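You operate a simulated robot arm through the tools that you are given. There is no shell and no other tool.

You are at the controls of a simulated two-armed robot. One attempt, no reset.

JOB
Stack the tin that says "polish" from the top of the grey table on top of the tin marked "talc". Open the grey table right drawer, take the red plug from the inside of the grey table's right drawer and leave it on the back of the bench with the blue door, then shut the drawer. Put the orange wheel from the top of the grey table on the right end of the wooden bench and the blue wheel on the shelf under the wooden bench. Take the shallow grey tray and put it in the blue tray. Open the third chest drawer from the top. The order is free.

The check looks at the end state, three seconds after you hand in, the way a careful person would. Anything else that was tipped, shoved, dropped, spilled or broken makes it a failure.

ROBOT AND FRAMES
Two 7-joint arms with fingered hands on one trunk, on a base that moves. Base frame: it is fixed to the floor where the robot stands at the start and does not move with it; the origin is under the middle of the robot, x ahead of it, y to its left, z up; the surface under the hand at the start is at about z = 0.8. Readings come in m, degrees, newtons and seconds.
The left shoulder is at the start at [0.144, 0.185, 0.984], the right one opposite. With the tool pointing down near the work surface each hand reaches from about 0.1 to 0.9 m from the robot's upright axis, wherever it stands, measured 20 degrees to its own side. Places, roughly: back of the bench with the blue door (17x106 cm) [-0.4, 1.16, 0.9]; blue tray (45x26x7 cm) [-0.2, 0.9, 0.9]; grey table right drawer [0.5, -0.3, 0.7]; plug [0.5, -0.5, 0.75]; right end of the wooden bench [0.8, -1.8, 0.9]; shallow grey tray (15x11x3 cm) [0.9, -1.8, 0.9]; shelf under the wooden bench [0.8, -2.3, 0.3]; third chest drawer [-11.5, -5, 0.3]; tin [0.75, 0, 0.75]; wheel [0.5, -0.25, 0.75]. Payload 4 kg a hand.
The tool frame of a hand sits at the grasp point between the pads (the TCP): z along the fingers, y along the line on which they close. The tips reach 0.026 m beyond it. The gripper opens to 0.132 m; its body begins 0.073 m behind the TCP. The gripper is a hand of 3 fingers: y runs from the thumb to the fingers, the wrist lies at [0, 0, -0.224] in the tool frame, and closing takes about 1.5 s.
Orientation is that of the tool frame in the base frame, as a unit quaternion [w, x, y, z]. With the fingers straight down and closing along the base's y, the tool's x points along the base's -x, its y along +y and its z along -z.

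CONTROLS
- The arms move only by the tool step_arm. It takes "left_series", "right_series" or both (then of equal length, played together; a hand with none holds still); each is a list of rows, each a list of 3 entries, a list of its own where there are three numbers: the opening, from 0 (shut) to 1 (fully open), then the shift along the base's x, y, z in m, then the turn, a rotation vector about the base's x, y, z in degrees. In form: [[jaw, [x, y, z], [rx, ry, rz]], ...]. A call has 1 to 20 rows; each row shifts and turns the commanded pose from where the row before left it. Rows are played at 5 a second. More than 0.05 m and 8.6 degrees between two rows, or a gripper value outside its range, and nothing of the call is played. A pose out of reach is approached as far as the arm can. The call stops where the force on the tool passes 40 N (or 10 N more than at its start, if that is more) or the arm is blocked; 0.2 s more then pass. The fingers move at their own pace (about 0.072 m/s each) and stop on an object; they squeeze with about 31 N. The grip force told is the motor's: it shows also when the fingers shut on nothing. Time passes only in rows, and 0.2 s behind the last, so rows that do not move let the fingers close. The reply holds the time, the measured pose of the TCP, the force on the tool along the base axes, the opening and the grip force, in the units named above and with some noise, with the torque about the TCP (base axes, N m) and any sound that the robot's microphone picked up, and new pictures: "show" is both (left out), scene, wrist or none (wrist: the cameras of the hands that moved).
- Cameras (640 x 400 px; columns grow to the right, rows downward): "scene" is now at [0.3111, 0.0046, 1.2094]; the picture's right is [0.16, -0.98, -0.07], its down [-0.47, -0.01, -0.88] and it looks along [0.87, 0.18, -0.47] (base axes); focal length 214 px, centre (320, 200). "left" rides on the left gripper at [-0.062, 0.003, -0.092] in its tool frame; the picture's right is [-0.05, -1.00, 0.00], its down [0.83, -0.04, -0.56] and it looks along [0.56, -0.03, 0.83] (tool axes); focal length 230 px, centre (320, 200). "right" rides on the right gripper at [0.062, 0.003, -0.092] in its tool frame; the picture's right is [-0.05, 1.00, 0.00], its down [-0.83, -0.04, -0.55] and it looks along [-0.55, -0.03, 0.83] (tool axes); focal length 230 px, centre (320, 200). There is no depth. A picture from a camera that has moved, and an enlarged one, comes with that camera's place and axes in the base frame and with its lens. The place of the scene camera against the robot may be out by one fixed shift of up to 0.018 m in any direction.
- raise_lower(by): moves the trunk up (or, below 0, down) by that many m; the arms and the scene camera ride with it, the base frame stays. It gives what a move gives, with no picture.
- roll_base(legs): drives the robot by 1 to 6 legs, each [ahead, left, turn to the left] in m, m and degrees, along the robot's own axes; the way and the turn of a leg run together, so that a leg with both is an arc; at most 1.5 m and 180 degrees a leg. The arms and the cameras ride along, it lands a little off, and it stops where it bumps. It gives what a move gives, and a new picture of the scene camera.
- grasp_type(shape, hand): the hand has 3 fingers and takes this shape, open, in about a second: jaw (thumb against the fingers, like two jaws); tri (thumb and two fingers); tip (a fingertip pinch); poke (one finger out to press); point (the index stretched); flat (the hand flat); cup (the hand cupped); fist (a fist). The gripper value then closes the fingers along that shape, each until it touches; the sizes above hold for jaw. It gives what a move gives, with no picture.
- turn_head(pan, tilt): turns the head with the scene camera to pan (to the left, within 86 degrees either way) and tilt (down, from -29 to 69), counted from straight ahead of the robot (the tilt from the chest, where the trunk bows). It gives what a move gives, and a new picture of the scene camera.
- inspect(camera, box): a new picture of the part [left, top, right, bottom] of that camera's present view, enlarged. It takes no simulated time.
- close_job(): hands the job in; it is judged then, once.

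Nothing tells you exact positions but the pictures and the camera data. Unless the task says otherwise, let go and move clear before handing in.

The tools are called after "Request:" as name(argument=value, ...) on one line, values as JSON. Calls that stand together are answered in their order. step_arm: Moves the arms, as the interface text tells. Its arguments: {"type":"object","properties":{"left_series":{"type":"array"},"right_series":{"type":"array"},"show":{"type":"string","enum":["both","scene","wrist","none"]}},"required":[]} The other tools are called the same way: raise_lower (by) moves the trunk up or down; grasp_type (shape, hand) gives the hand a shape; roll_base (legs) drives the base; turn_head (pan, tilt) turns the head that bears the scene camera; inspect (camera, box) takes an enlarged picture of a part of a camera's view; close_job () hands the job in.

At the start:

```text
time: 0.0
left_eef_pos: [0.4787, 0.0958, 1.1937]
left_tcp_rot: [0.001, 0.0, 1.0, -0.001]
left_force: [-1.0, 0.9, 0.6]
left_moment: [-0.03, -0.02, 0.0]
left_grip_width: 0.1318
left_grip_force: 0.1
left_shape: jaw
right_eef_pos: [0.5087, -0.3553, 1.2153]
right_tcp_rot: [0.0, 0.0, 1.0, 0.0]
right_force: [0.2, -0.3, -0.7]
right_moment: [-0.03, 0.01, 0.01]
right_grip_width: 0.132
right_grip_force: 0.1
right_shape: jaw
trunk travel left (down, up): [-0.055, 0.407]
robot x, y, heading: [-0.0022, -0.0001, 0.1]
head pan, tilt (commanded): [10.1, 4.2]
```

scene: 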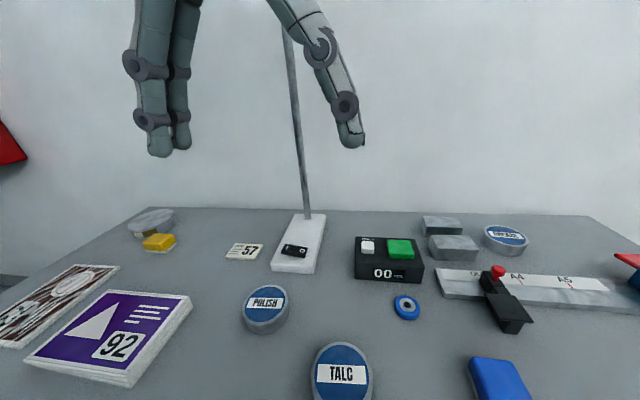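
right: 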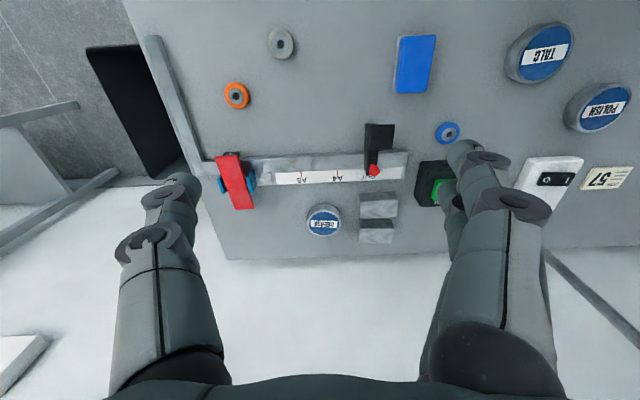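
left: 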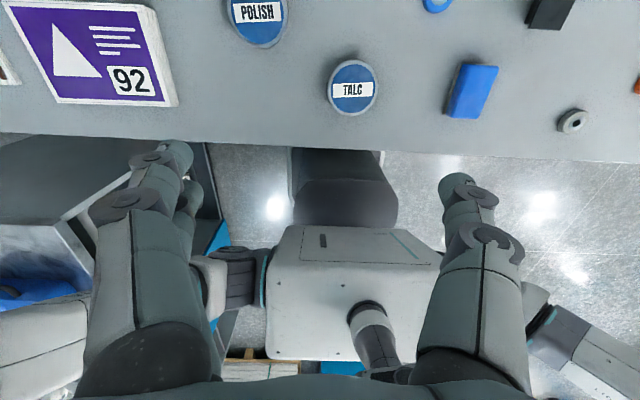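

I see the grey table with the polish and talc tins, blue and orange wheels, and other things. I'll look around first before moving anything.

Request:
turn_head(pan=0, tilt=35)

Request:
turn_head(pan=-50, tilt=25)

Request:
turn_head(pan=-86, tilt=20)

Request:
turn_head(pan=60, tilt=25)

Request:
turn_head(pan=86, tilt=25)

```text
time: 1.0
left_eef_pos: [0.4803, 0.097, 1.195]
left_tcp_rot: [0.001, 0.0, 1.0, 0.0]
left_force: [-0.8, 0.2, -0.3]
left_moment: [0.01, 0.02, 0.01]
left_grip_width: 0.1319
left_grip_force: 0.0
left_shape: jaw
right_eef_pos: [0.5092, -0.3559, 1.2151]
right_tcp_rot: [-0.001, -0.001, 1.0, 0.0]
right_force: [0.5, 0.8, 0.3]
right_moment: [-0.04, -0.02, 0.01]
right_grip_width: 0.1321
right_grip_force: 0.1
right_shape: jaw
trunk travel left (down, up): [-0.055, 0.407]
robot x, y, heading: [-0.0032, 0.0001, 0.2]
head pan, tilt (commanded): [0.0, 35.0]
camera scene: at [0.2891, -0.0115, 1.1651], right [0.0, -1.0, 0.0], down [-0.86, 0.0, -0.51], along [0.51, 0.0, -0.86], focal length 214 px, centre (320, 200)
```

scene: 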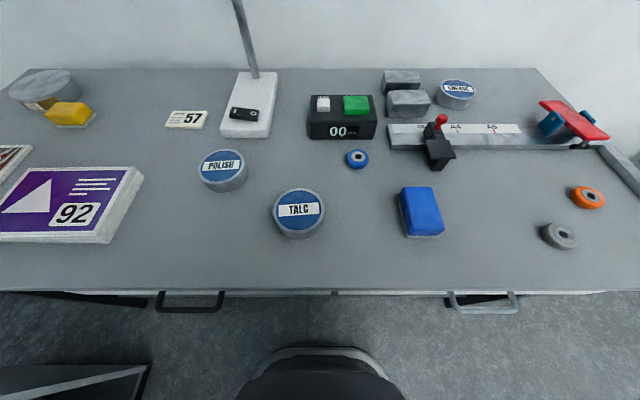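

```text
time: 2.1
left_eef_pos: [0.4799, 0.096, 1.1936]
left_tcp_rot: [0.001, 0.0, 1.0, 0.0]
left_force: [-0.4, 0.4, -0.4]
left_moment: [-0.02, 0.0, -0.01]
left_grip_width: 0.1319
left_grip_force: 0.1
left_shape: jaw
right_eef_pos: [0.5085, -0.3566, 1.2163]
right_tcp_rot: [0.0, 0.0, 1.0, 0.0]
right_force: [0.9, 0.7, -0.1]
right_moment: [0.01, -0.02, -0.01]
right_grip_width: 0.132
right_grip_force: 0.1
right_shape: jaw
trunk travel left (down, up): [-0.055, 0.407]
robot x, y, heading: [-0.0012, 0.0028, -0.3]
head pan, tilt (commanded): [-50.0, 25.0]
camera scene: at [0.2692, -0.0821, 1.1912], right [-0.7, -0.64, 0.31], down [-0.62, 0.32, -0.72], along [0.36, -0.69, -0.62], focal length 214 px, centre (320, 200)
```

scene: 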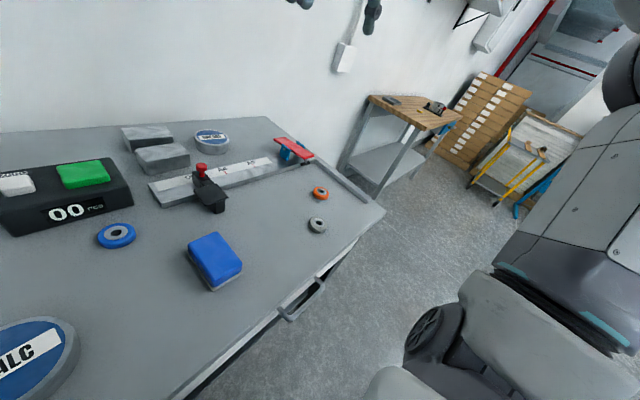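

```text
time: 3.2
left_eef_pos: [0.4792, 0.0968, 1.1948]
left_tcp_rot: [0.001, 0.0, 1.0, 0.0]
left_force: [0.0, -0.1, 0.8]
left_moment: [0.04, 0.03, -0.01]
left_grip_width: 0.1321
left_grip_force: 0.1
left_shape: jaw
right_eef_pos: [0.5084, -0.3562, 1.2164]
right_tcp_rot: [0.0, -0.001, 1.0, 0.0]
right_force: [0.6, -0.2, -0.5]
right_moment: [-0.03, 0.01, -0.01]
right_grip_width: 0.1318
right_grip_force: 0.1
right_shape: jaw
trunk travel left (down, up): [-0.055, 0.407]
robot x, y, heading: [0.0017, -0.0006, -0.0]
head pan, tilt (commanded): [-85.9, 20.0]
camera scene: at [0.2244, -0.1044, 1.22], right [-0.91, -0.07, 0.41], down [-0.41, 0.34, -0.85], along [-0.08, -0.94, -0.34], focal length 214 px, centre (320, 200)
```

scene: 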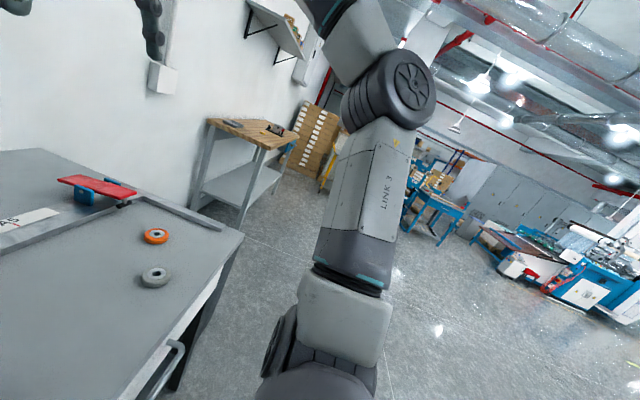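

```text
time: 5.5
left_eef_pos: [0.4807, 0.0967, 1.1941]
left_tcp_rot: [0.001, 0.0, 1.0, 0.001]
left_force: [-0.8, 0.1, -0.7]
left_moment: [-0.03, -0.01, 0.02]
left_grip_width: 0.1318
left_grip_force: 0.0
left_shape: jaw
right_eef_pos: [0.5088, -0.3564, 1.2156]
right_tcp_rot: [0.0, 0.0, 1.0, 0.0]
right_force: [-0.8, -0.6, -0.3]
right_moment: [0.01, 0.01, -0.03]
right_grip_width: 0.1318
right_grip_force: 0.0
right_shape: jaw
trunk travel left (down, up): [-0.055, 0.407]
robot x, y, heading: [-0.0006, 0.0044, 0.4]
head pan, tilt (commanded): [60.0, 25.0]
camera scene: at [0.2571, 0.0682, 1.1966], right [0.79, -0.5, -0.35], down [-0.56, -0.37, -0.74], along [0.24, 0.78, -0.57], focal length 214 px, centre (320, 200)
```

scene: 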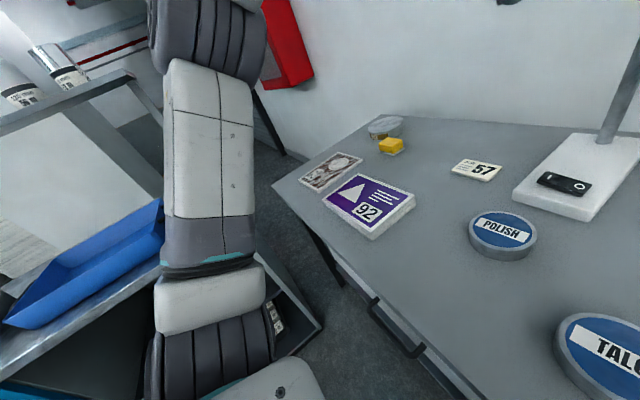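

```text
time: 6.4
left_eef_pos: [0.4787, 0.0955, 1.1945]
left_tcp_rot: [0.001, 0.001, 1.0, 0.0]
left_force: [0.0, 1.1, -0.2]
left_moment: [-0.03, 0.01, 0.02]
left_grip_width: 0.1319
left_grip_force: 0.1
left_shape: jaw
right_eef_pos: [0.5084, -0.3559, 1.2156]
right_tcp_rot: [0.0, 0.0, 1.0, 0.0]
right_force: [-0.3, 1.2, 0.3]
right_moment: [-0.01, 0.03, 0.0]
right_grip_width: 0.1319
right_grip_force: 0.1
right_shape: jaw
trunk travel left (down, up): [-0.055, 0.407]
robot x, y, heading: [0.0001, -0.003, -0.1]
head pan, tilt (commanded): [85.9, 25.0]
camera scene: at [0.2211, 0.0803, 1.2127], right [0.91, -0.07, -0.41], down [-0.4, -0.42, -0.82], along [-0.11, 0.9, -0.41], focal length 214 px, centre (320, 200)
```

scene: 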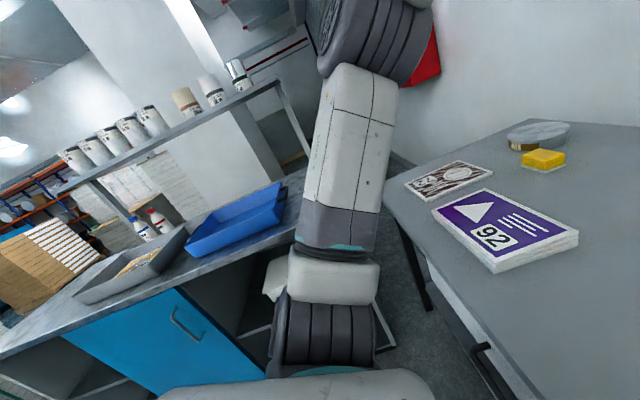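

The tins, wheels and drawers are on/in the grey table in front of me, the wooden bench is to the right and behind, and the blue-door bench is to my left. I'll first bring the left hand above the polish tin to localise it with the wrist camera.

Request:
step_arm(left_series=[[1, [0.02, 0.02, -0.04], [0, 0, 0]], [1, [0.02, 0.02, -0.04], [0, 0, 0]], [1, [0.02, 0.02, -0.04], [0, 0, 0]], [1, [0.02, 0.02, -0.04], [0, 0, 0]], [1, [0.02, 0.02, -0.04], [0, 0, 0]], [1, [0, 0, 0], [0, 0, 0]]], show="both")

Request:
turn_head(pan=10, tilt=25)

```text
time: 7.8
left_eef_pos: [0.579, 0.1935, 0.9902]
left_tcp_rot: [0.002, 0.0, 1.0, 0.0]
left_force: [0.7, -0.2, -0.3]
left_moment: [0.03, -0.04, 0.01]
left_grip_width: 0.132
left_grip_force: 0.0
left_shape: jaw
right_eef_pos: [0.5073, -0.3571, 1.2158]
right_tcp_rot: [0.0, 0.0, 1.0, 0.0]
right_force: [0.3, 0.7, 0.0]
right_moment: [0.01, -0.01, 0.0]
right_grip_width: 0.132
right_grip_force: 0.1
right_shape: jaw
trunk travel left (down, up): [-0.055, 0.407]
robot x, y, heading: [0.0, -0.0012, 0.0]
head pan, tilt (commanded): [85.9, 25.0]
camera scene: at [0.22, 0.0799, 1.2132], right [0.91, -0.07, -0.41], down [-0.4, -0.42, -0.82], along [-0.11, 0.9, -0.41], focal length 214 px, centre (320, 200)
camera left: at [0.64, 0.1963, 1.084], right [0.05, -1.0, 0.0], down [-0.83, -0.04, 0.55], along [-0.55, -0.03, -0.83], focal length 230 px, centre (320, 200)
```

scene: 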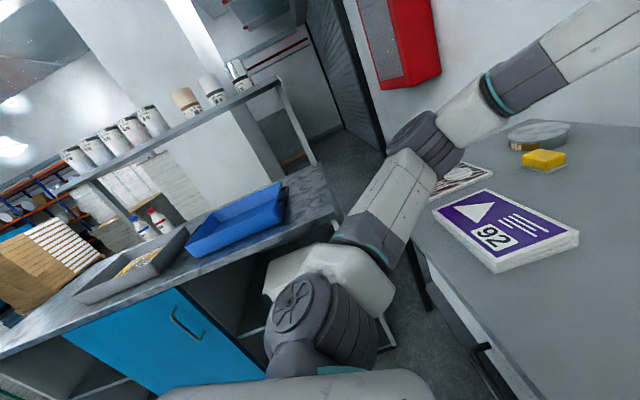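
left: 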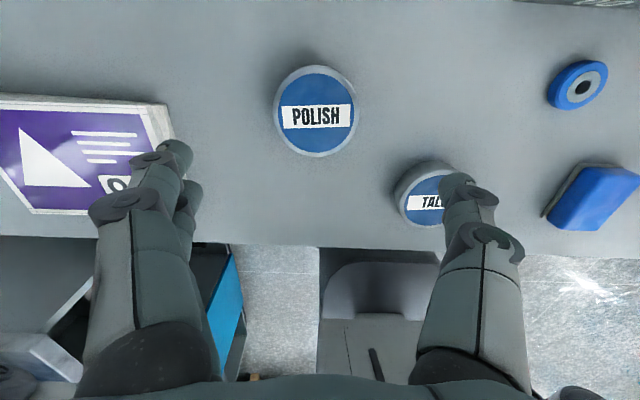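

```text
time: 9.2
left_eef_pos: [0.5791, 0.1926, 0.9913]
left_tcp_rot: [0.001, 0.0, 1.0, 0.0]
left_force: [-0.3, -0.6, -0.3]
left_moment: [0.02, 0.01, 0.0]
left_grip_width: 0.1318
left_grip_force: 0.1
left_shape: jaw
right_eef_pos: [0.5088, -0.356, 1.2159]
right_tcp_rot: [-0.001, 0.0, 1.0, 0.0]
right_force: [-0.5, -0.2, 0.2]
right_moment: [0.03, -0.01, 0.02]
right_grip_width: 0.132
right_grip_force: 0.0
right_shape: jaw
trunk travel left (down, up): [-0.055, 0.407]
robot x, y, heading: [0.003, 0.0013, 0.1]
head pan, tilt (commanded): [10.0, 25.0]
camera scene: at [0.2979, 0.0046, 1.1784], right [0.16, -0.98, -0.07], down [-0.75, -0.07, -0.66], along [0.64, 0.16, -0.75], focal length 214 px, centre (320, 200)
```

scene: 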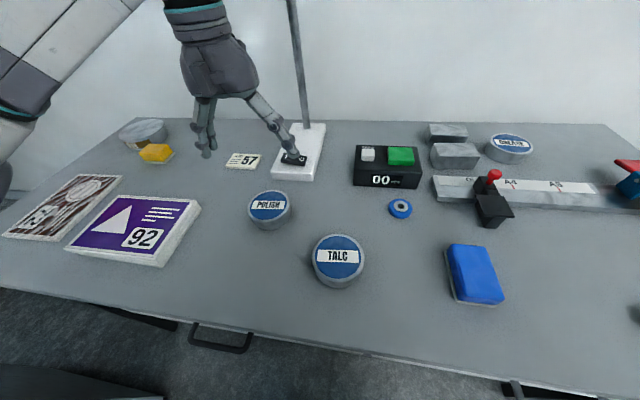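

The polish tin is at about (0.58, 0.198), top near z≈0.81. I'll look closer at the tins for their heights.

Request:
inspect(camera="scene", box=[220, 170, 400, 300])

Request:
inspect(camera="left", box=[240, 40, 480, 240])

```text
3.08 times, centred on (310, 235) of scene
camera zoom: at [0.2979, 0.0046, 1.1784], right [0.16, -0.98, -0.07], down [-0.75, -0.07, -0.66], along [0.64, 0.16, -0.75], focal length 660 px, centre (351, 92)
```

zoom: 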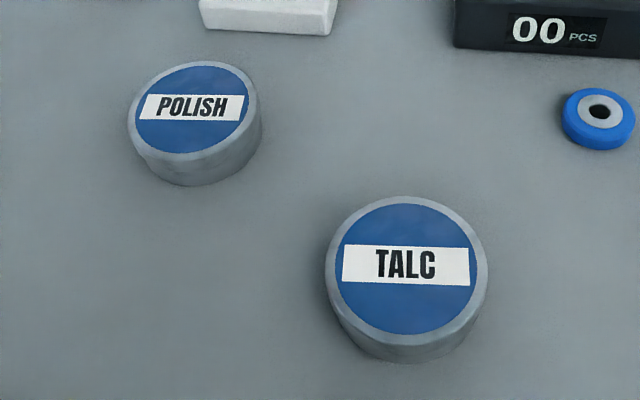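

```text
2.00 times, centred on (360, 140) of left
camera zoom: at [0.6408, 0.1965, 1.0831], right [0.05, -1.0, 0.0], down [-0.83, -0.04, 0.55], along [-0.55, -0.03, -0.83], focal length 460 px, centre (240, 320)
```

zoom: 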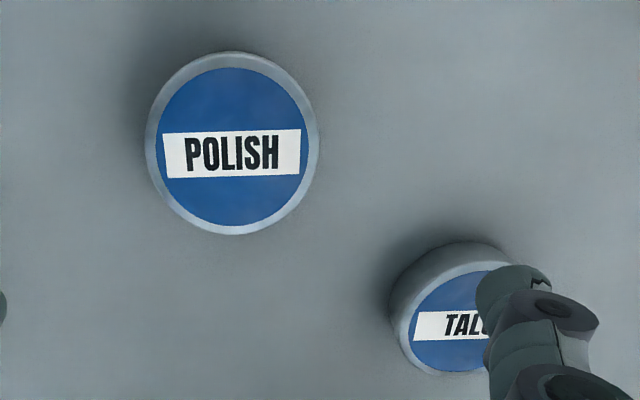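

Both tins are about 9.5 cm wide and ~4 cm high, table around z≈0.772. I'll lower the left hand over the polish tin and look before closing.

Request:
step_arm(left_series=[[1, [0.001, 0.004, -0.04], [0, 0, 0]], [1, [0, 0, -0.04], [0, 0, 0]], [1, [0, 0, -0.04], [0, 0, 0]], [1, [0, 0, -0.03], [0, 0, 0]], [1, [0, 0, -0.015], [0, 0, 0]], [1, [0, 0, 0], [0, 0, 0]]], show="both")

```text
time: 10.6
left_eef_pos: [0.5807, 0.2023, 0.8302]
left_tcp_rot: [0.0, 0.0, 1.0, -0.001]
left_force: [-1.0, 0.0, 0.2]
left_moment: [0.03, -0.03, 0.0]
left_grip_width: 0.1319
left_grip_force: 0.1
left_shape: jaw
right_eef_pos: [0.5079, -0.3557, 1.2156]
right_tcp_rot: [0.001, 0.0, 1.0, -0.001]
right_force: [0.2, 0.0, 0.3]
right_moment: [-0.01, -0.02, 0.02]
right_grip_width: 0.1317
right_grip_force: 0.0
right_shape: jaw
trunk travel left (down, up): [-0.055, 0.407]
robot x, y, heading: [-0.001, 0.0024, -0.0]
head pan, tilt (commanded): [10.0, 25.0]
camera scene: at [0.2978, 0.0044, 1.1785], right [0.16, -0.98, -0.07], down [-0.75, -0.07, -0.66], along [0.64, 0.16, -0.75], focal length 214 px, centre (320, 200)
camera left: at [0.6421, 0.2051, 0.923], right [0.05, -1.0, 0.0], down [-0.83, -0.04, 0.55], along [-0.55, -0.03, -0.83], focal length 230 px, centre (320, 200)
```

scene: 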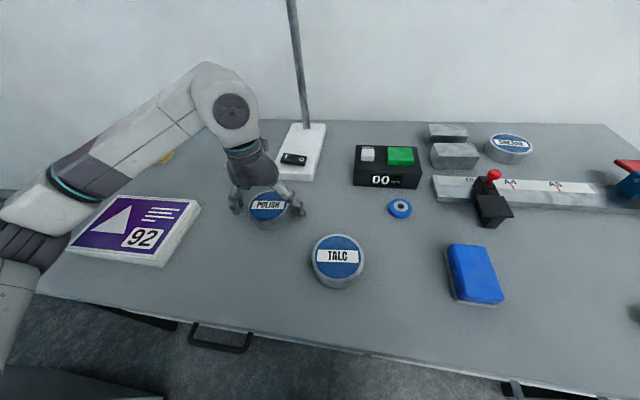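
left: 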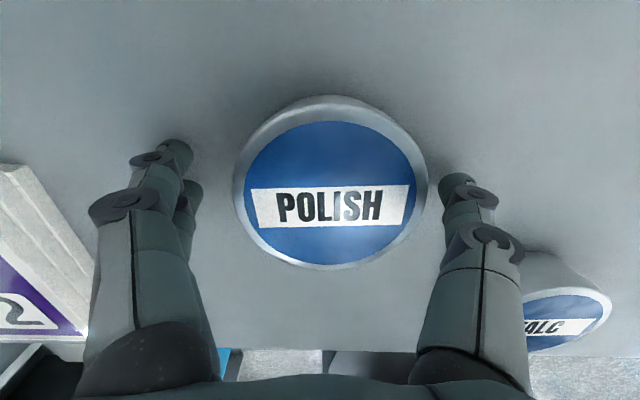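

The polish tin sits between the fingers, slightly off-centre. I'll adjust by a few mm, lower to grip height, and close.

Request:
step_arm(left_series=[[1, [-0.004, -0.005, -0.01], [0, 0, 0]], [1, [0, 0, -0.01], [0, 0, 0]], [1, [0, 0, 0], [0, 0, 0]], [0, [0, 0, 0], [0, 0, 0]], [0, [0, 0, 0], [0, 0, 0]], [0, [0, 0, 0], [0, 0, 0]], [0, [0, 0, 0], [0, 0, 0]], [0, [0, 0, 0], [0, 0, 0]], [0, [0, 0, 0], [0, 0, 0]], [0, [0, 0, 0], [0, 0, 0]]], show="wrist")

```text
time: 11.2
left_eef_pos: [0.5796, 0.1961, 0.8228]
left_tcp_rot: [0.008, -0.001, 1.0, -0.003]
left_force: [-5.8, 3.7, 25.7]
left_moment: [0.24, 0.19, 0.02]
left_grip_width: 0.1316
left_grip_force: 0.1
left_shape: jaw
right_eef_pos: [0.5074, -0.356, 1.2155]
right_tcp_rot: [-0.001, 0.0, 1.0, 0.0]
right_force: [0.3, 0.5, -0.1]
right_moment: [-0.01, 0.01, 0.01]
right_grip_width: 0.1317
right_grip_force: 0.0
right_shape: jaw
trunk travel left (down, up): [-0.055, 0.407]
robot x, y, heading: [-0.0015, 0.0021, 0.2]
head pan, tilt (commanded): [10.0, 25.0]
stopped in row 2 (left hand): the force on the tool passed its limit at 45 N (the readings are from after the stop); the commanded pose is now the measured one
camera left: at [0.6381, 0.2008, 0.9164], right [0.05, -1.0, 0.01], down [-0.84, -0.04, 0.54], along [-0.54, -0.04, -0.84], focal length 230 px, centre (320, 200)
```

left: 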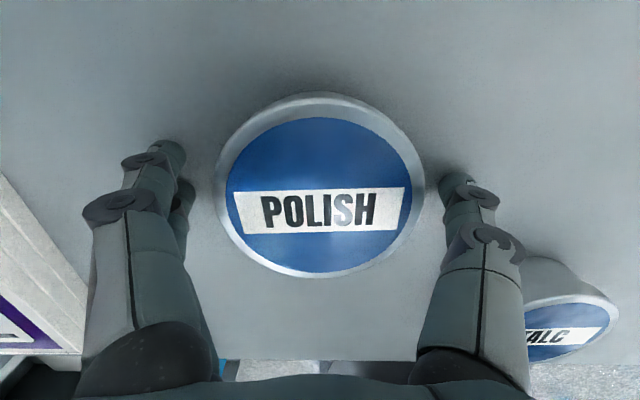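

The fingertips touched the table at TCP z≈0.823, so the table is at z≈0.797 and the tin top about 0.835. I'll rise slightly, recentre and close.

Request:
step_arm(left_series=[[1, [0.003, 0.0, 0.008], [0, 0.8, 0]], [1, [0.004, 0, 0], [0, 0, 0]], [1, [0, 0, 0], [0, 0, 0]], [0, [0, 0, 0], [0, 0, 0]], [0, [0, 0, 0], [0, 0, 0]], [0, [0, 0, 0], [0, 0, 0]], [0, [0, 0, 0], [0, 0, 0]], [0, [0, 0, 0], [0, 0, 0]], [0, [0, 0, 0], [0, 0, 0]]], show="wrist")

```text
time: 13.2
left_eef_pos: [0.5874, 0.1978, 0.8267]
left_tcp_rot: [0.0, -0.002, 1.0, -0.003]
left_force: [0.5, -0.3, 0.1]
left_moment: [0.06, -0.04, -0.01]
left_grip_width: 0.0842
left_grip_force: 31.6
left_shape: jaw
right_eef_pos: [0.5082, -0.3552, 1.2149]
right_tcp_rot: [-0.001, 0.001, 1.0, 0.0]
right_force: [0.4, -0.1, 0.8]
right_moment: [0.01, 0.03, 0.05]
right_grip_width: 0.1319
right_grip_force: 0.1
right_shape: jaw
trunk travel left (down, up): [-0.055, 0.407]
robot x, y, heading: [-0.0031, -0.0004, -0.1]
head pan, tilt (commanded): [10.0, 25.0]
camera left: at [0.6482, 0.2012, 0.9196], right [0.06, -1.0, 0.01], down [-0.83, -0.04, 0.56], along [-0.56, -0.04, -0.83], focal length 230 px, centre (320, 200)
```

left: 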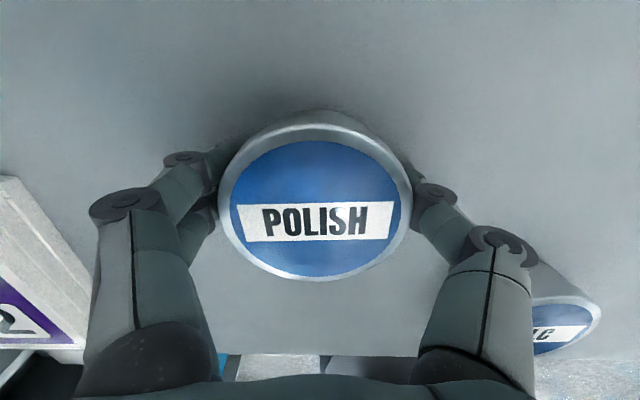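

The polish tin is held (0.084 m). I'll lift it straight up and take views of the talc tin.

Request:
step_arm(left_series=[[0, [0, 0, 0.02], [0, 0, 0]], [0, [0, 0, 0.03], [0, 0, 0]], [0, [0, 0, 0.03], [0, 0, 0]], [0, [0, 0, 0.03], [0, 0, 0]], [0, [0, 0, 0], [0, 0, 0]]], show="both")

Request:
inspect(camera="right", box=[480, 0, 640, 100])

Request:
inspect(camera="left", box=[400, 150, 640, 350])

```text
time: 14.4
left_eef_pos: [0.5854, 0.1971, 0.9368]
left_tcp_rot: [-0.001, -0.001, 1.0, -0.002]
left_force: [-0.4, 0.2, -2.0]
left_moment: [-0.04, -0.03, -0.01]
left_grip_width: 0.0844
left_grip_force: 30.9
left_shape: jaw
right_eef_pos: [0.5098, -0.3547, 1.2154]
right_tcp_rot: [-0.001, 0.0, 1.0, 0.0]
right_force: [-1.2, 0.0, -0.6]
right_moment: [0.01, 0.01, 0.02]
right_grip_width: 0.132
right_grip_force: 0.0
right_shape: jaw
trunk travel left (down, up): [-0.055, 0.407]
robot x, y, heading: [0.0008, -0.0016, 0.0]
head pan, tilt (commanded): [10.0, 25.0]
camera scene: at [0.2989, 0.0052, 1.178], right [0.16, -0.98, -0.07], down [-0.75, -0.07, -0.66], along [0.64, 0.16, -0.75], focal length 214 px, centre (320, 200)
camera left: at [0.6469, 0.2007, 1.0296], right [0.06, -1.0, 0.01], down [-0.83, -0.04, 0.56], along [-0.56, -0.04, -0.83], focal length 230 px, centre (320, 200)
```

scene: 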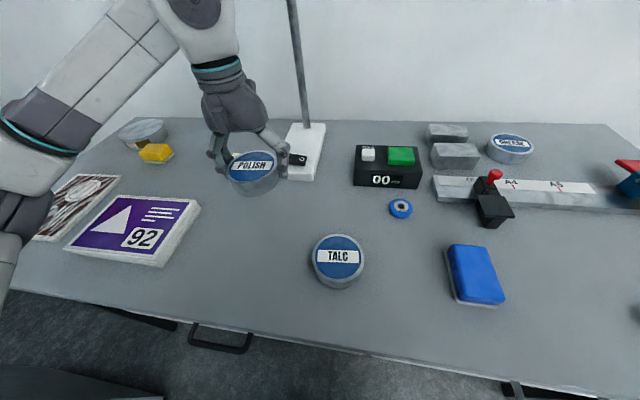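
left: 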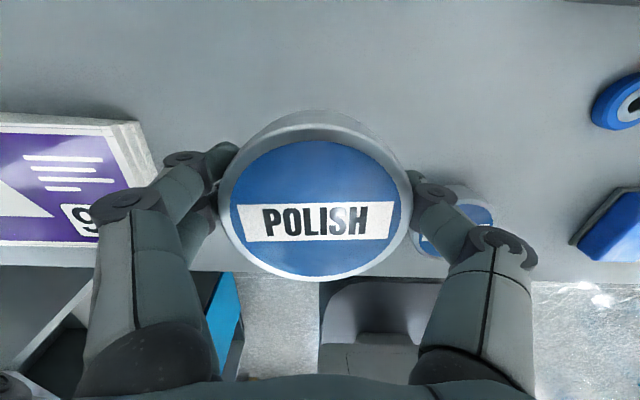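

```text
4.00 times, centred on (560, 50) of right
camera zoom: at [0.4494, -0.3505, 1.3072], right [0.05, 1.0, 0.0], down [0.83, -0.04, 0.55], along [0.55, -0.03, -0.83], focal length 920 px, centre (-640, 800)
```

zoom: 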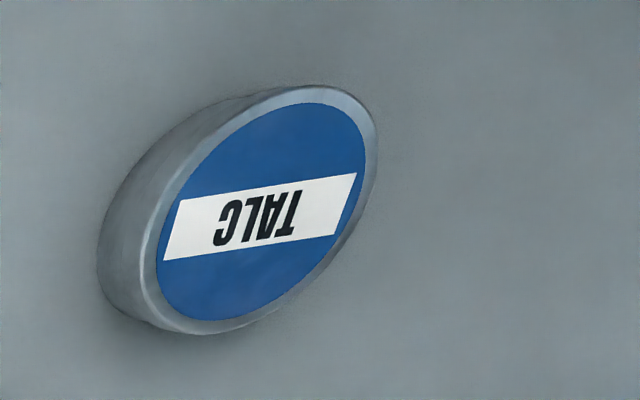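

```text
2.00 times, centred on (520, 250) of left
camera zoom: at [0.6469, 0.2007, 1.0296], right [0.06, -1.0, 0.01], down [-0.83, -0.04, 0.56], along [-0.56, -0.04, -0.83], focal length 460 px, centre (-80, 100)
```

zoom: 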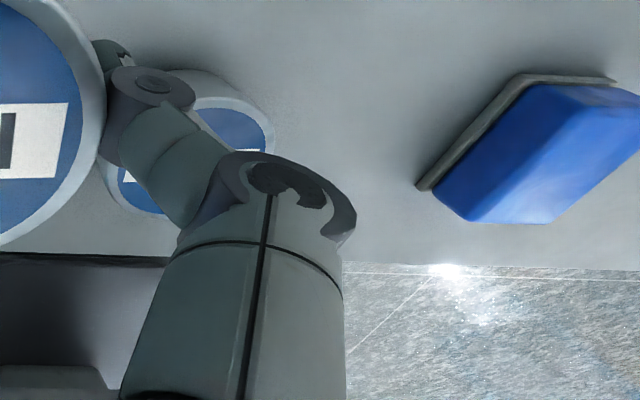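

Talc is at about (0.478, 0.037). I'll carry the polish tin over it at height, then check alignment.

Request:
step_arm(left_series=[[0, [-0.022, -0.032, 0], [0, 0, 0]], [0, [-0.022, -0.032, 0], [0, 0, 0]], [0, [-0.022, -0.032, 0], [0, 0, 0]], [0, [-0.022, -0.032, 0], [0, 0, 0]], [0, [-0.02, -0.033, 0], [0, 0, 0]], [0, [0, 0, -0.03], [0, 0, 0]], [0, [0, 0, 0], [0, 0, 0]]], show="both")

Request:
inspect(camera="scene", box=[260, 150, 440, 300])

Request:
inspect(camera="right", box=[480, 0, 640, 100])

```text
time: 16.0
left_eef_pos: [0.4748, 0.036, 0.9077]
left_tcp_rot: [0.001, -0.002, 1.0, -0.003]
left_force: [0.0, 0.0, -1.7]
left_moment: [0.02, -0.04, 0.0]
left_grip_width: 0.0839
left_grip_force: 31.1
left_shape: jaw
right_eef_pos: [0.5085, -0.3562, 1.2149]
right_tcp_rot: [0.0, 0.0, 1.0, 0.0]
right_force: [-0.1, 0.3, 0.3]
right_moment: [0.02, -0.02, -0.01]
right_grip_width: 0.1317
right_grip_force: 0.1
right_shape: jaw
trunk travel left (down, up): [-0.055, 0.407]
robot x, y, heading: [-0.0003, 0.0038, 0.0]
head pan, tilt (commanded): [10.0, 25.0]
camera scene: at [0.2977, 0.0041, 1.1786], right [0.16, -0.98, -0.07], down [-0.75, -0.07, -0.66], along [0.64, 0.16, -0.75], focal length 214 px, centre (320, 200)
camera left: at [0.5353, 0.0406, 0.9997], right [0.05, -1.0, 0.01], down [-0.83, -0.04, 0.56], along [-0.55, -0.03, -0.83], focal length 230 px, centre (320, 200)
```

scene: 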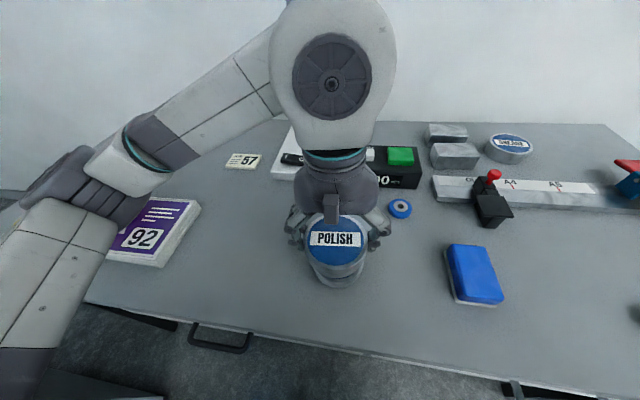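
left: 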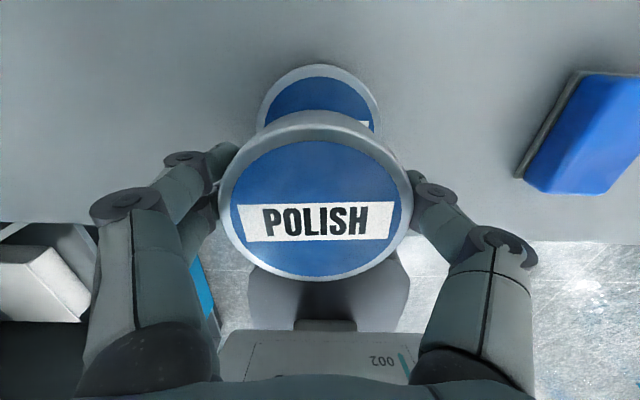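

```text
2.67 times, centred on (350, 225) of scene
camera zoom: at [0.2977, 0.0041, 1.1786], right [0.16, -0.98, -0.07], down [-0.75, -0.07, -0.66], along [0.64, 0.16, -0.75], focal length 572 px, centre (240, 133)
```

zoom: 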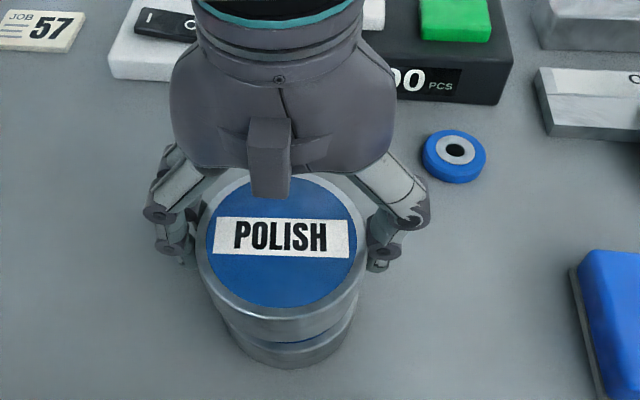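

```text
4.00 times, centred on (560, 50) of right
camera zoom: at [0.448, -0.3517, 1.3076], right [0.05, 1.0, 0.0], down [0.83, -0.04, 0.55], along [0.55, -0.03, -0.83], focal length 920 px, centre (-640, 800)
```

zoom: 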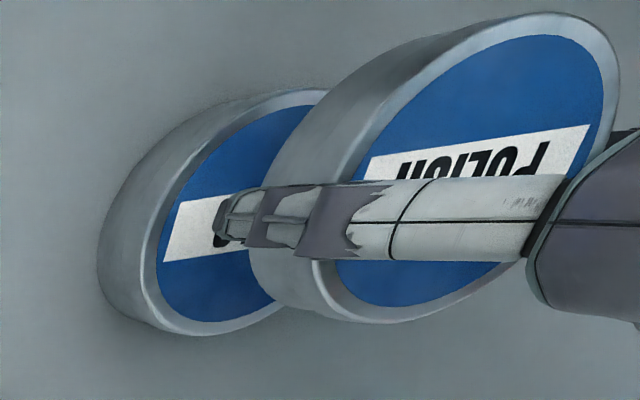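

From both cameras the polish tin in hand is ~13 mm behind the talc centre in x and aligned in y. I'll shift +x and lower to just above.

Request:
step_arm(left_series=[[0, [0.0125, -0.0005, 0], [0, 0, 0]], [0, [0, 0, -0.015], [0, 0, 0]], [0, [0, 0, -0.015], [0, 0, 0]], [0, [0, 0, -0.004], [0, 0, 0]], [0, [0, 0, 0], [0, 0, 0]]], show="both")

Request:
inspect(camera="scene", box=[260, 150, 440, 300])

Request:
inspect(camera="right", box=[480, 0, 640, 100])

```text
time: 17.2
left_eef_pos: [0.491, 0.0333, 0.8711]
left_tcp_rot: [0.0, -0.002, 1.0, -0.003]
left_force: [0.0, 0.5, -1.5]
left_moment: [-0.02, 0.0, 0.02]
left_grip_width: 0.084
left_grip_force: 31.0
left_shape: jaw
right_eef_pos: [0.5086, -0.3551, 1.2156]
right_tcp_rot: [0.0, 0.0, 1.0, -0.001]
right_force: [-0.7, -0.2, 0.6]
right_moment: [-0.03, 0.02, 0.0]
right_grip_width: 0.1319
right_grip_force: 0.1
right_shape: jaw
trunk travel left (down, up): [-0.055, 0.407]
robot x, y, heading: [-0.0005, 0.0006, -0.2]
head pan, tilt (commanded): [10.0, 25.0]
camera scene: at [0.2983, 0.0048, 1.1783], right [0.16, -0.98, -0.07], down [-0.75, -0.07, -0.66], along [0.64, 0.16, -0.75], focal length 214 px, centre (320, 200)
camera left: at [0.5518, 0.0391, 0.9648], right [0.05, -1.0, 0.01], down [-0.83, -0.04, 0.56], along [-0.55, -0.04, -0.83], focal length 230 px, centre (320, 200)
```

scene: 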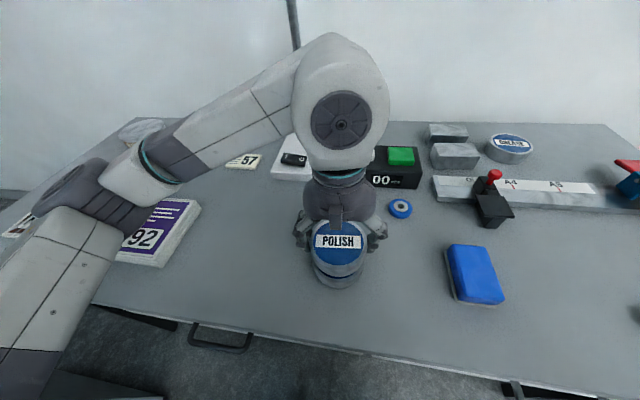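
left: 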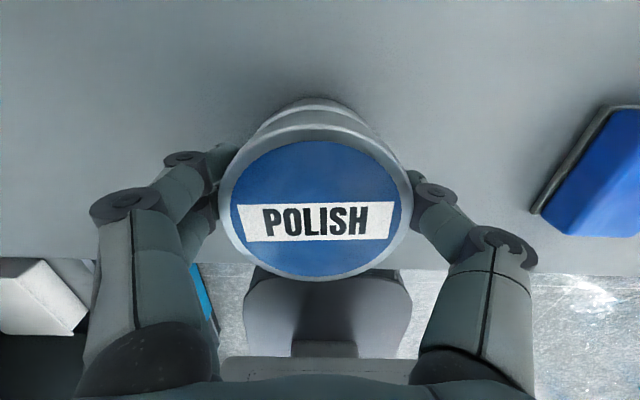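

```text
2.67 times, centred on (350, 225) of scene
camera zoom: at [0.2983, 0.0048, 1.1783], right [0.16, -0.98, -0.07], down [-0.75, -0.07, -0.66], along [0.64, 0.16, -0.75], focal length 572 px, centre (240, 133)
```

zoom: 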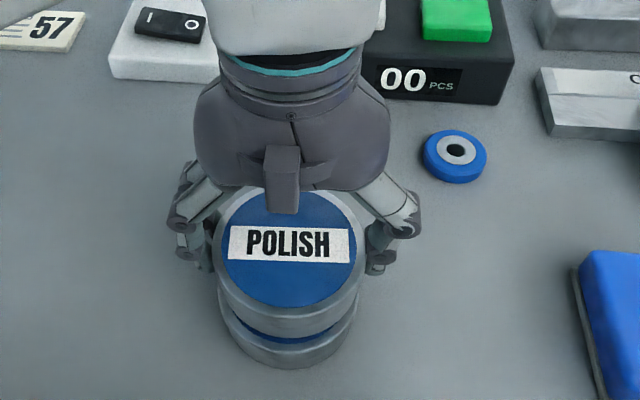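

```text
4.00 times, centred on (560, 50) of right
camera zoom: at [0.4486, -0.3509, 1.3075], right [0.05, 1.0, 0.0], down [0.83, -0.04, 0.55], along [0.55, -0.03, -0.83], focal length 920 px, centre (-640, 800)
```

zoom: 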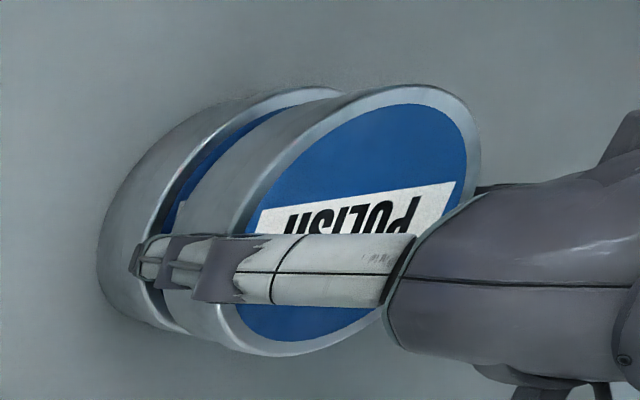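

Alignment is within a few mm. I'll lower gently onto the talc in small steps.

Request:
step_arm(left_series=[[0, [-0.002, 0, -0.002], [0, 0, 0]], [0, [0, 0, -0.002], [0, 0, 0]], [0, [0, 0, 0], [0, 0, 0]]], show="none")

```text
time: 18.0
left_eef_pos: [0.489, 0.0352, 0.8698]
left_tcp_rot: [0.0, -0.002, 1.0, -0.003]
left_force: [-0.7, 0.6, -1.4]
left_moment: [0.01, -0.01, -0.01]
left_grip_width: 0.084
left_grip_force: 30.9
left_shape: jaw
right_eef_pos: [0.5097, -0.3545, 1.2145]
right_tcp_rot: [-0.001, 0.0, 1.0, 0.0]
right_force: [0.8, 0.1, -0.6]
right_moment: [0.0, -0.01, 0.02]
right_grip_width: 0.132
right_grip_force: 0.2
right_shape: jaw
trunk travel left (down, up): [-0.055, 0.407]
robot x, y, heading: [-0.0012, -0.0001, 0.0]
head pan, tilt (commanded): [10.0, 25.0]
```

Request:
step_arm(left_series=[[0, [0, 0, -0.0015], [0, 0, 0]], [0, [0, 0, -0.0015], [0, 0, 0]], [0, [0, 0, 0], [0, 0, 0]]], show="none")

```text
time: 18.8
left_eef_pos: [0.4883, 0.0349, 0.8659]
left_tcp_rot: [0.001, -0.001, 1.0, -0.003]
left_force: [0.2, -0.2, -1.9]
left_moment: [0.0, 0.0, -0.02]
left_grip_width: 0.0842
left_grip_force: 30.6
left_shape: jaw
right_eef_pos: [0.5089, -0.3552, 1.2153]
right_tcp_rot: [0.0, 0.0, 1.0, 0.0]
right_force: [0.7, -0.2, 0.1]
right_moment: [0.04, 0.0, -0.01]
right_grip_width: 0.1317
right_grip_force: 0.1
right_shape: jaw
trunk travel left (down, up): [-0.055, 0.407]
robot x, y, heading: [0.0002, 0.0003, 0.2]
head pan, tilt (commanded): [10.0, 25.0]
```

Request:
step_arm(left_series=[[0, [0, 0, -0.0015], [0, 0, 0]], [0, [0, 0, -0.0015], [0, 0, 0]], [0, [0, 0, 0], [0, 0, 0]]], show="none")

```text
time: 19.6
left_eef_pos: [0.4888, 0.0361, 0.8621]
left_tcp_rot: [-0.001, -0.002, 1.0, -0.003]
left_force: [0.2, -0.5, -2.8]
left_moment: [0.03, 0.01, 0.01]
left_grip_width: 0.084
left_grip_force: 30.7
left_shape: jaw
right_eef_pos: [0.5098, -0.3545, 1.2154]
right_tcp_rot: [-0.001, 0.0, 1.0, 0.001]
right_force: [0.3, -0.6, -0.6]
right_moment: [0.01, -0.03, 0.01]
right_grip_width: 0.132
right_grip_force: 0.0
right_shape: jaw
trunk travel left (down, up): [-0.055, 0.407]
robot x, y, heading: [-0.0015, -0.0035, 0.1]
head pan, tilt (commanded): [10.0, 25.0]
```

Request:
inspect(camera="scene", box=[280, 190, 400, 300])

Request:
inspect(camera="right", box=[480, 0, 640, 100])

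```text
3.64 times, centred on (340, 245) of scene
camera zoom: at [0.2982, 0.0048, 1.1783], right [0.16, -0.98, -0.07], down [-0.75, -0.07, -0.66], along [0.64, 0.16, -0.75], focal length 780 px, centre (247, 36)
```

zoom: 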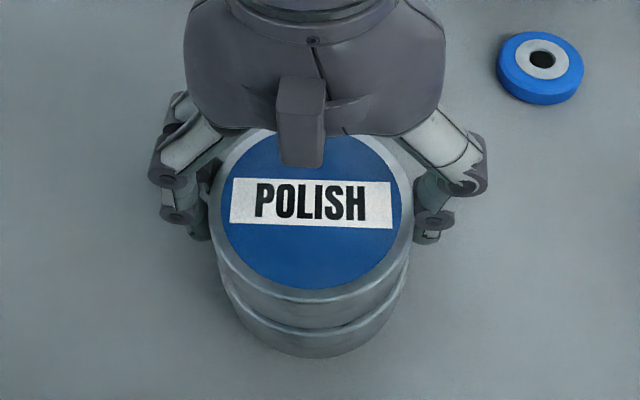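

```text
4.00 times, centred on (560, 50) of right
camera zoom: at [0.4486, -0.3509, 1.3075], right [0.05, 1.0, 0.0], down [0.83, -0.04, 0.55], along [0.55, -0.03, -0.83], focal length 920 px, centre (-640, 800)
```

zoom: 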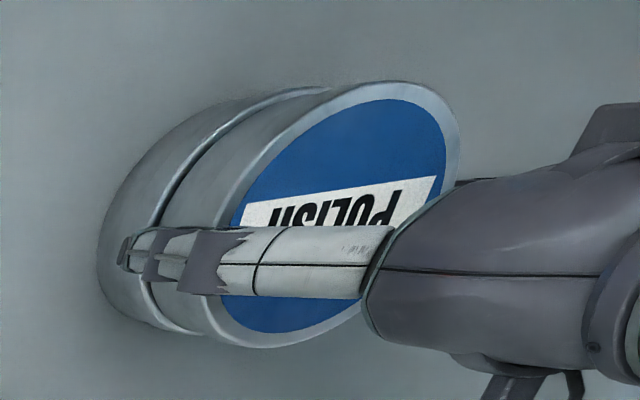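

Almost in contact and well aligned. Lowering further by mm steps.

Request:
step_arm(left_series=[[0, [0, 0, -0.001], [0, 0, 0]], [0, [0, 0, -0.001], [0, 0, 0]], [0, [0, 0, 0], [0, 0, 0]]], show="none")

```text
time: 20.4
left_eef_pos: [0.4893, 0.0361, 0.8595]
left_tcp_rot: [0.0, -0.002, 1.0, -0.003]
left_force: [1.2, -0.1, 2.8]
left_moment: [0.12, 0.01, -0.01]
left_grip_width: 0.084
left_grip_force: 31.1
left_shape: jaw
right_eef_pos: [0.5098, -0.3555, 1.2159]
right_tcp_rot: [0.0, 0.0, 1.0, 0.0]
right_force: [0.0, -0.5, 0.2]
right_moment: [-0.01, 0.03, -0.03]
right_grip_width: 0.1318
right_grip_force: 0.1
right_shape: jaw
trunk travel left (down, up): [-0.055, 0.407]
robot x, y, heading: [-0.0002, -0.0005, -0.3]
head pan, tilt (commanded): [10.0, 25.0]
```

Contact is felt (force z up ~4.5 N). One more mm, then open and retreat up.

Request:
step_arm(left_series=[[0, [0, 0, -0.001], [0, 0, 0]], [0, [0, 0, 0], [0, 0, 0]], [0.72, [0, 0, 0], [0, 0, 0]], [0.8, [0, 0, 0], [0, 0, 0]], [1, [0, 0, 0], [0, 0, 0]], [1, [0, 0, 0], [0, 0, 0]], [1, [0, 0, 0], [0, 0, 0]]], show="both")

```text
time: 22.0
left_eef_pos: [0.4892, 0.0365, 0.8592]
left_tcp_rot: [0.001, -0.002, 1.0, -0.003]
left_force: [0.5, 0.2, 0.6]
left_moment: [-0.01, 0.01, -0.02]
left_grip_width: 0.132
left_grip_force: 0.0
left_shape: jaw
right_eef_pos: [0.5091, -0.3554, 1.2151]
right_tcp_rot: [-0.001, 0.0, 1.0, 0.0]
right_force: [-0.1, 0.4, -0.1]
right_moment: [0.0, -0.03, -0.05]
right_grip_width: 0.1317
right_grip_force: 0.0
right_shape: jaw
trunk travel left (down, up): [-0.055, 0.407]
robot x, y, heading: [0.0029, 0.0005, 0.1]
head pan, tilt (commanded): [10.0, 25.0]
camera scene: at [0.298, 0.0048, 1.1784], right [0.16, -0.98, -0.07], down [-0.75, -0.07, -0.66], along [0.64, 0.16, -0.75], focal length 214 px, centre (320, 200)
camera left: at [0.5502, 0.0403, 0.9522], right [0.05, -1.0, 0.01], down [-0.83, -0.04, 0.56], along [-0.55, -0.04, -0.83], focal length 230 px, centre (320, 200)
```

scene: 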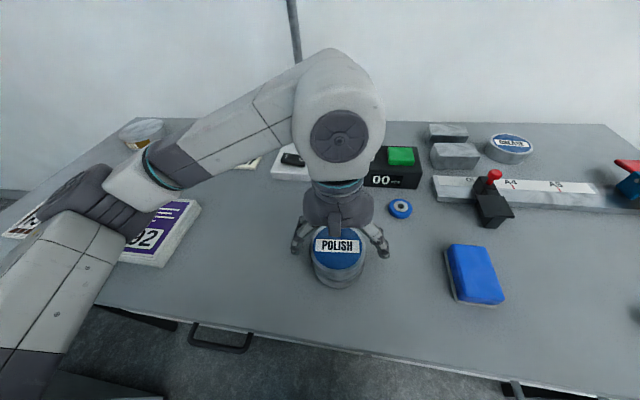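
left: 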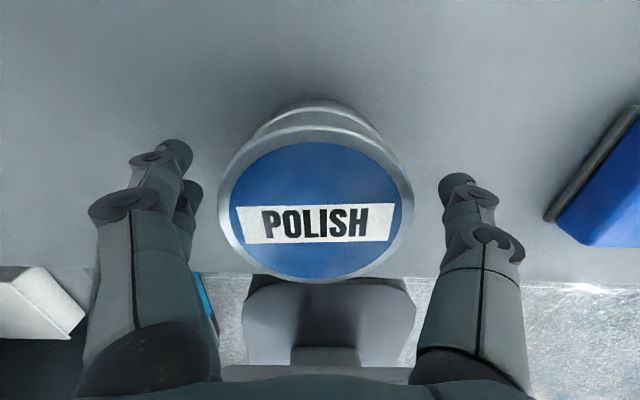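

The polish tin is stacked on the talc. I'll raise the left hand clear and then look at the drawer and wheels.

Request:
step_arm(left_series=[[1, [0, 0, 0.02], [0, 0, 0]], [1, [0, 0, 0.04], [0, 0, 0]], [1, [0, 0, 0.05], [0, 0, 0]], [1, [0, 0, 0.05], [0, 0, 0]], [1, [-0.01, 0.03, 0.05], [0, 0, 0]], [1, [-0.02, 0.05, 0.04], [0, 0, 0]], [1, [-0.02, 0.04, 0.0], [0, 0, 0]]], show="scene")

Request:
turn_head(pan=-20, tilt=50)

```text
refused: row 5 steps farther than a row can; nothing moved
```

```text
time: 23.0
left_eef_pos: [0.4889, 0.0365, 0.8589]
left_tcp_rot: [-0.001, -0.002, 1.0, -0.002]
left_force: [-0.9, 0.4, 0.3]
left_moment: [-0.01, -0.01, 0.0]
left_grip_width: 0.1321
left_grip_force: 0.0
left_shape: jaw
right_eef_pos: [0.5076, -0.356, 1.2149]
right_tcp_rot: [0.0, -0.001, 1.0, 0.0]
right_force: [-0.1, 0.4, -0.3]
right_moment: [0.01, -0.02, 0.0]
right_grip_width: 0.132
right_grip_force: 0.1
right_shape: jaw
trunk travel left (down, up): [-0.055, 0.407]
robot x, y, heading: [-0.001, 0.0009, -0.0]
head pan, tilt (commanded): [-20.0, 50.0]
camera scene: at [0.2661, -0.0375, 1.1516], right [-0.31, -0.94, 0.14], down [-0.92, 0.26, -0.29], along [0.24, -0.22, -0.95], focal length 214 px, centre (320, 200)
```

scene: 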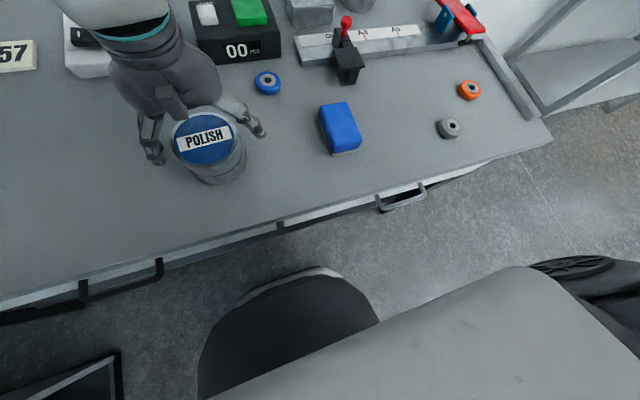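

Request:
step_arm(left_series=[[1, [0, 0, 0.02], [0, 0, 0]], [1, [0, 0, 0.04], [0, 0, 0]], [1, [0, 0, 0.05], [0, 0, 0]], [1, [0, 0, 0.05], [0, 0, 0]], [1, [0, 0.02, 0.04], [0, 0, 0]], [1, [-0.01, 0.035, 0.03], [0, 0, 0]], [1, [-0.01, 0.035, 0.03], [0, 0, 0]]], show="scene")

Request:
inspect(camera="right", box=[0, 0, 640, 400])

Request:
turn_head(pan=-30, tilt=35)

Request:
inspect(camera="scene", box=[200, 100, 520, 300])

```text
time: 24.6
left_eef_pos: [0.4677, 0.1277, 1.1253]
left_tcp_rot: [0.0, 0.0, 1.0, -0.004]
left_force: [0.0, 0.6, 0.7]
left_moment: [0.0, -0.03, 0.0]
left_grip_width: 0.1319
left_grip_force: 0.1
left_shape: jaw
right_eef_pos: [0.5078, -0.3554, 1.2161]
right_tcp_rot: [0.001, -0.001, 1.0, 0.001]
right_force: [0.0, 0.3, -0.2]
right_moment: [0.0, 0.01, 0.02]
right_grip_width: 0.1318
right_grip_force: 0.1
right_shape: jaw
trunk travel left (down, up): [-0.055, 0.407]
robot x, y, heading: [0.0022, -0.0015, 0.1]
head pan, tilt (commanded): [-20.0, 50.0]
camera scene: at [0.2642, -0.0373, 1.1524], right [-0.31, -0.94, 0.14], down [-0.92, 0.26, -0.3], along [0.24, -0.22, -0.95], focal length 214 px, centre (320, 200)
```

scene: 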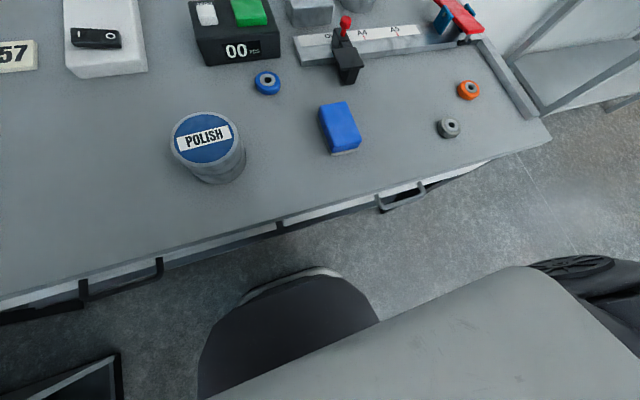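

```text
1.00 times, centred on (320, 200) of right (not enlarged: the box is as wide or as high as the picture)
camera zoom: at [0.446, -0.3506, 1.3089], right [0.05, 1.0, 0.0], down [0.83, -0.04, 0.56], along [0.56, -0.03, -0.83], focal length 230 px, centre (320, 200)
```

zoom: 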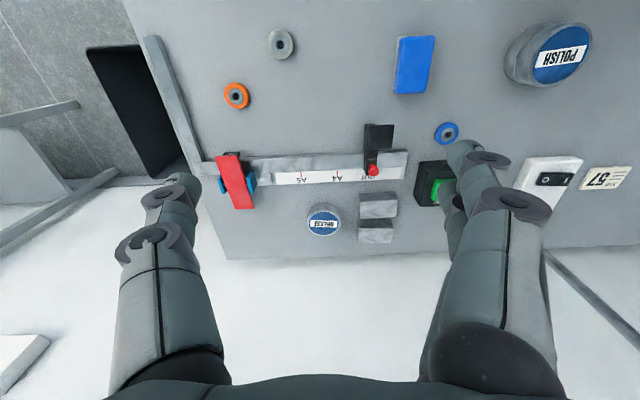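

```text
time: 25.3
left_eef_pos: [0.47, 0.127, 1.1234]
left_tcp_rot: [-0.001, -0.001, 1.0, -0.002]
left_force: [-0.1, 0.1, -0.2]
left_moment: [0.02, 0.01, -0.03]
left_grip_width: 0.1318
left_grip_force: 0.1
left_shape: jaw
right_eef_pos: [0.5099, -0.3557, 1.2151]
right_tcp_rot: [-0.001, 0.001, 1.0, -0.001]
right_force: [-0.3, -0.3, 0.2]
right_moment: [-0.02, -0.02, 0.0]
right_grip_width: 0.1318
right_grip_force: 0.1
right_shape: jaw
trunk travel left (down, up): [-0.055, 0.407]
robot x, y, heading: [0.0002, 0.0009, 0.2]
head pan, tilt (commanded): [-30.0, 35.0]
camera scene: at [0.2788, -0.0552, 1.1697], right [-0.46, -0.87, 0.2], down [-0.79, 0.29, -0.54], along [0.41, -0.41, -0.81], focal length 214 px, centre (320, 200)
```

scene: 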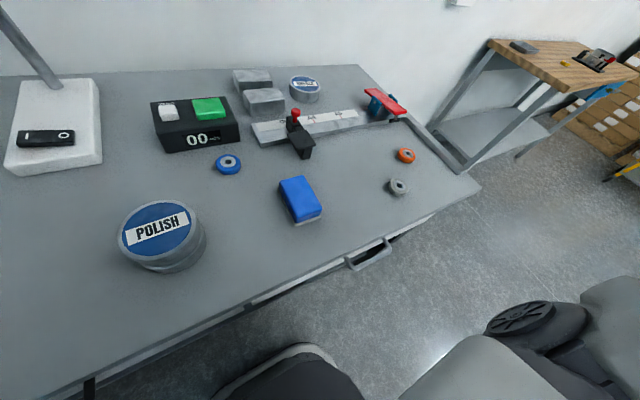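

```text
2.00 times, centred on (360, 200) of scene
camera zoom: at [0.2788, -0.0552, 1.1697], right [-0.46, -0.87, 0.2], down [-0.79, 0.29, -0.54], along [0.41, -0.41, -0.81], focal length 429 px, centre (240, 200)
```

zoom: 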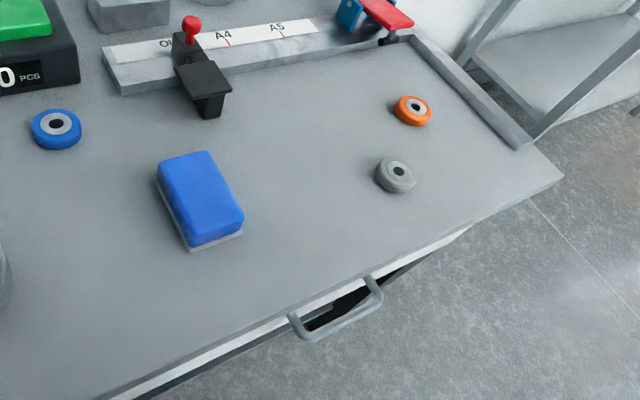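

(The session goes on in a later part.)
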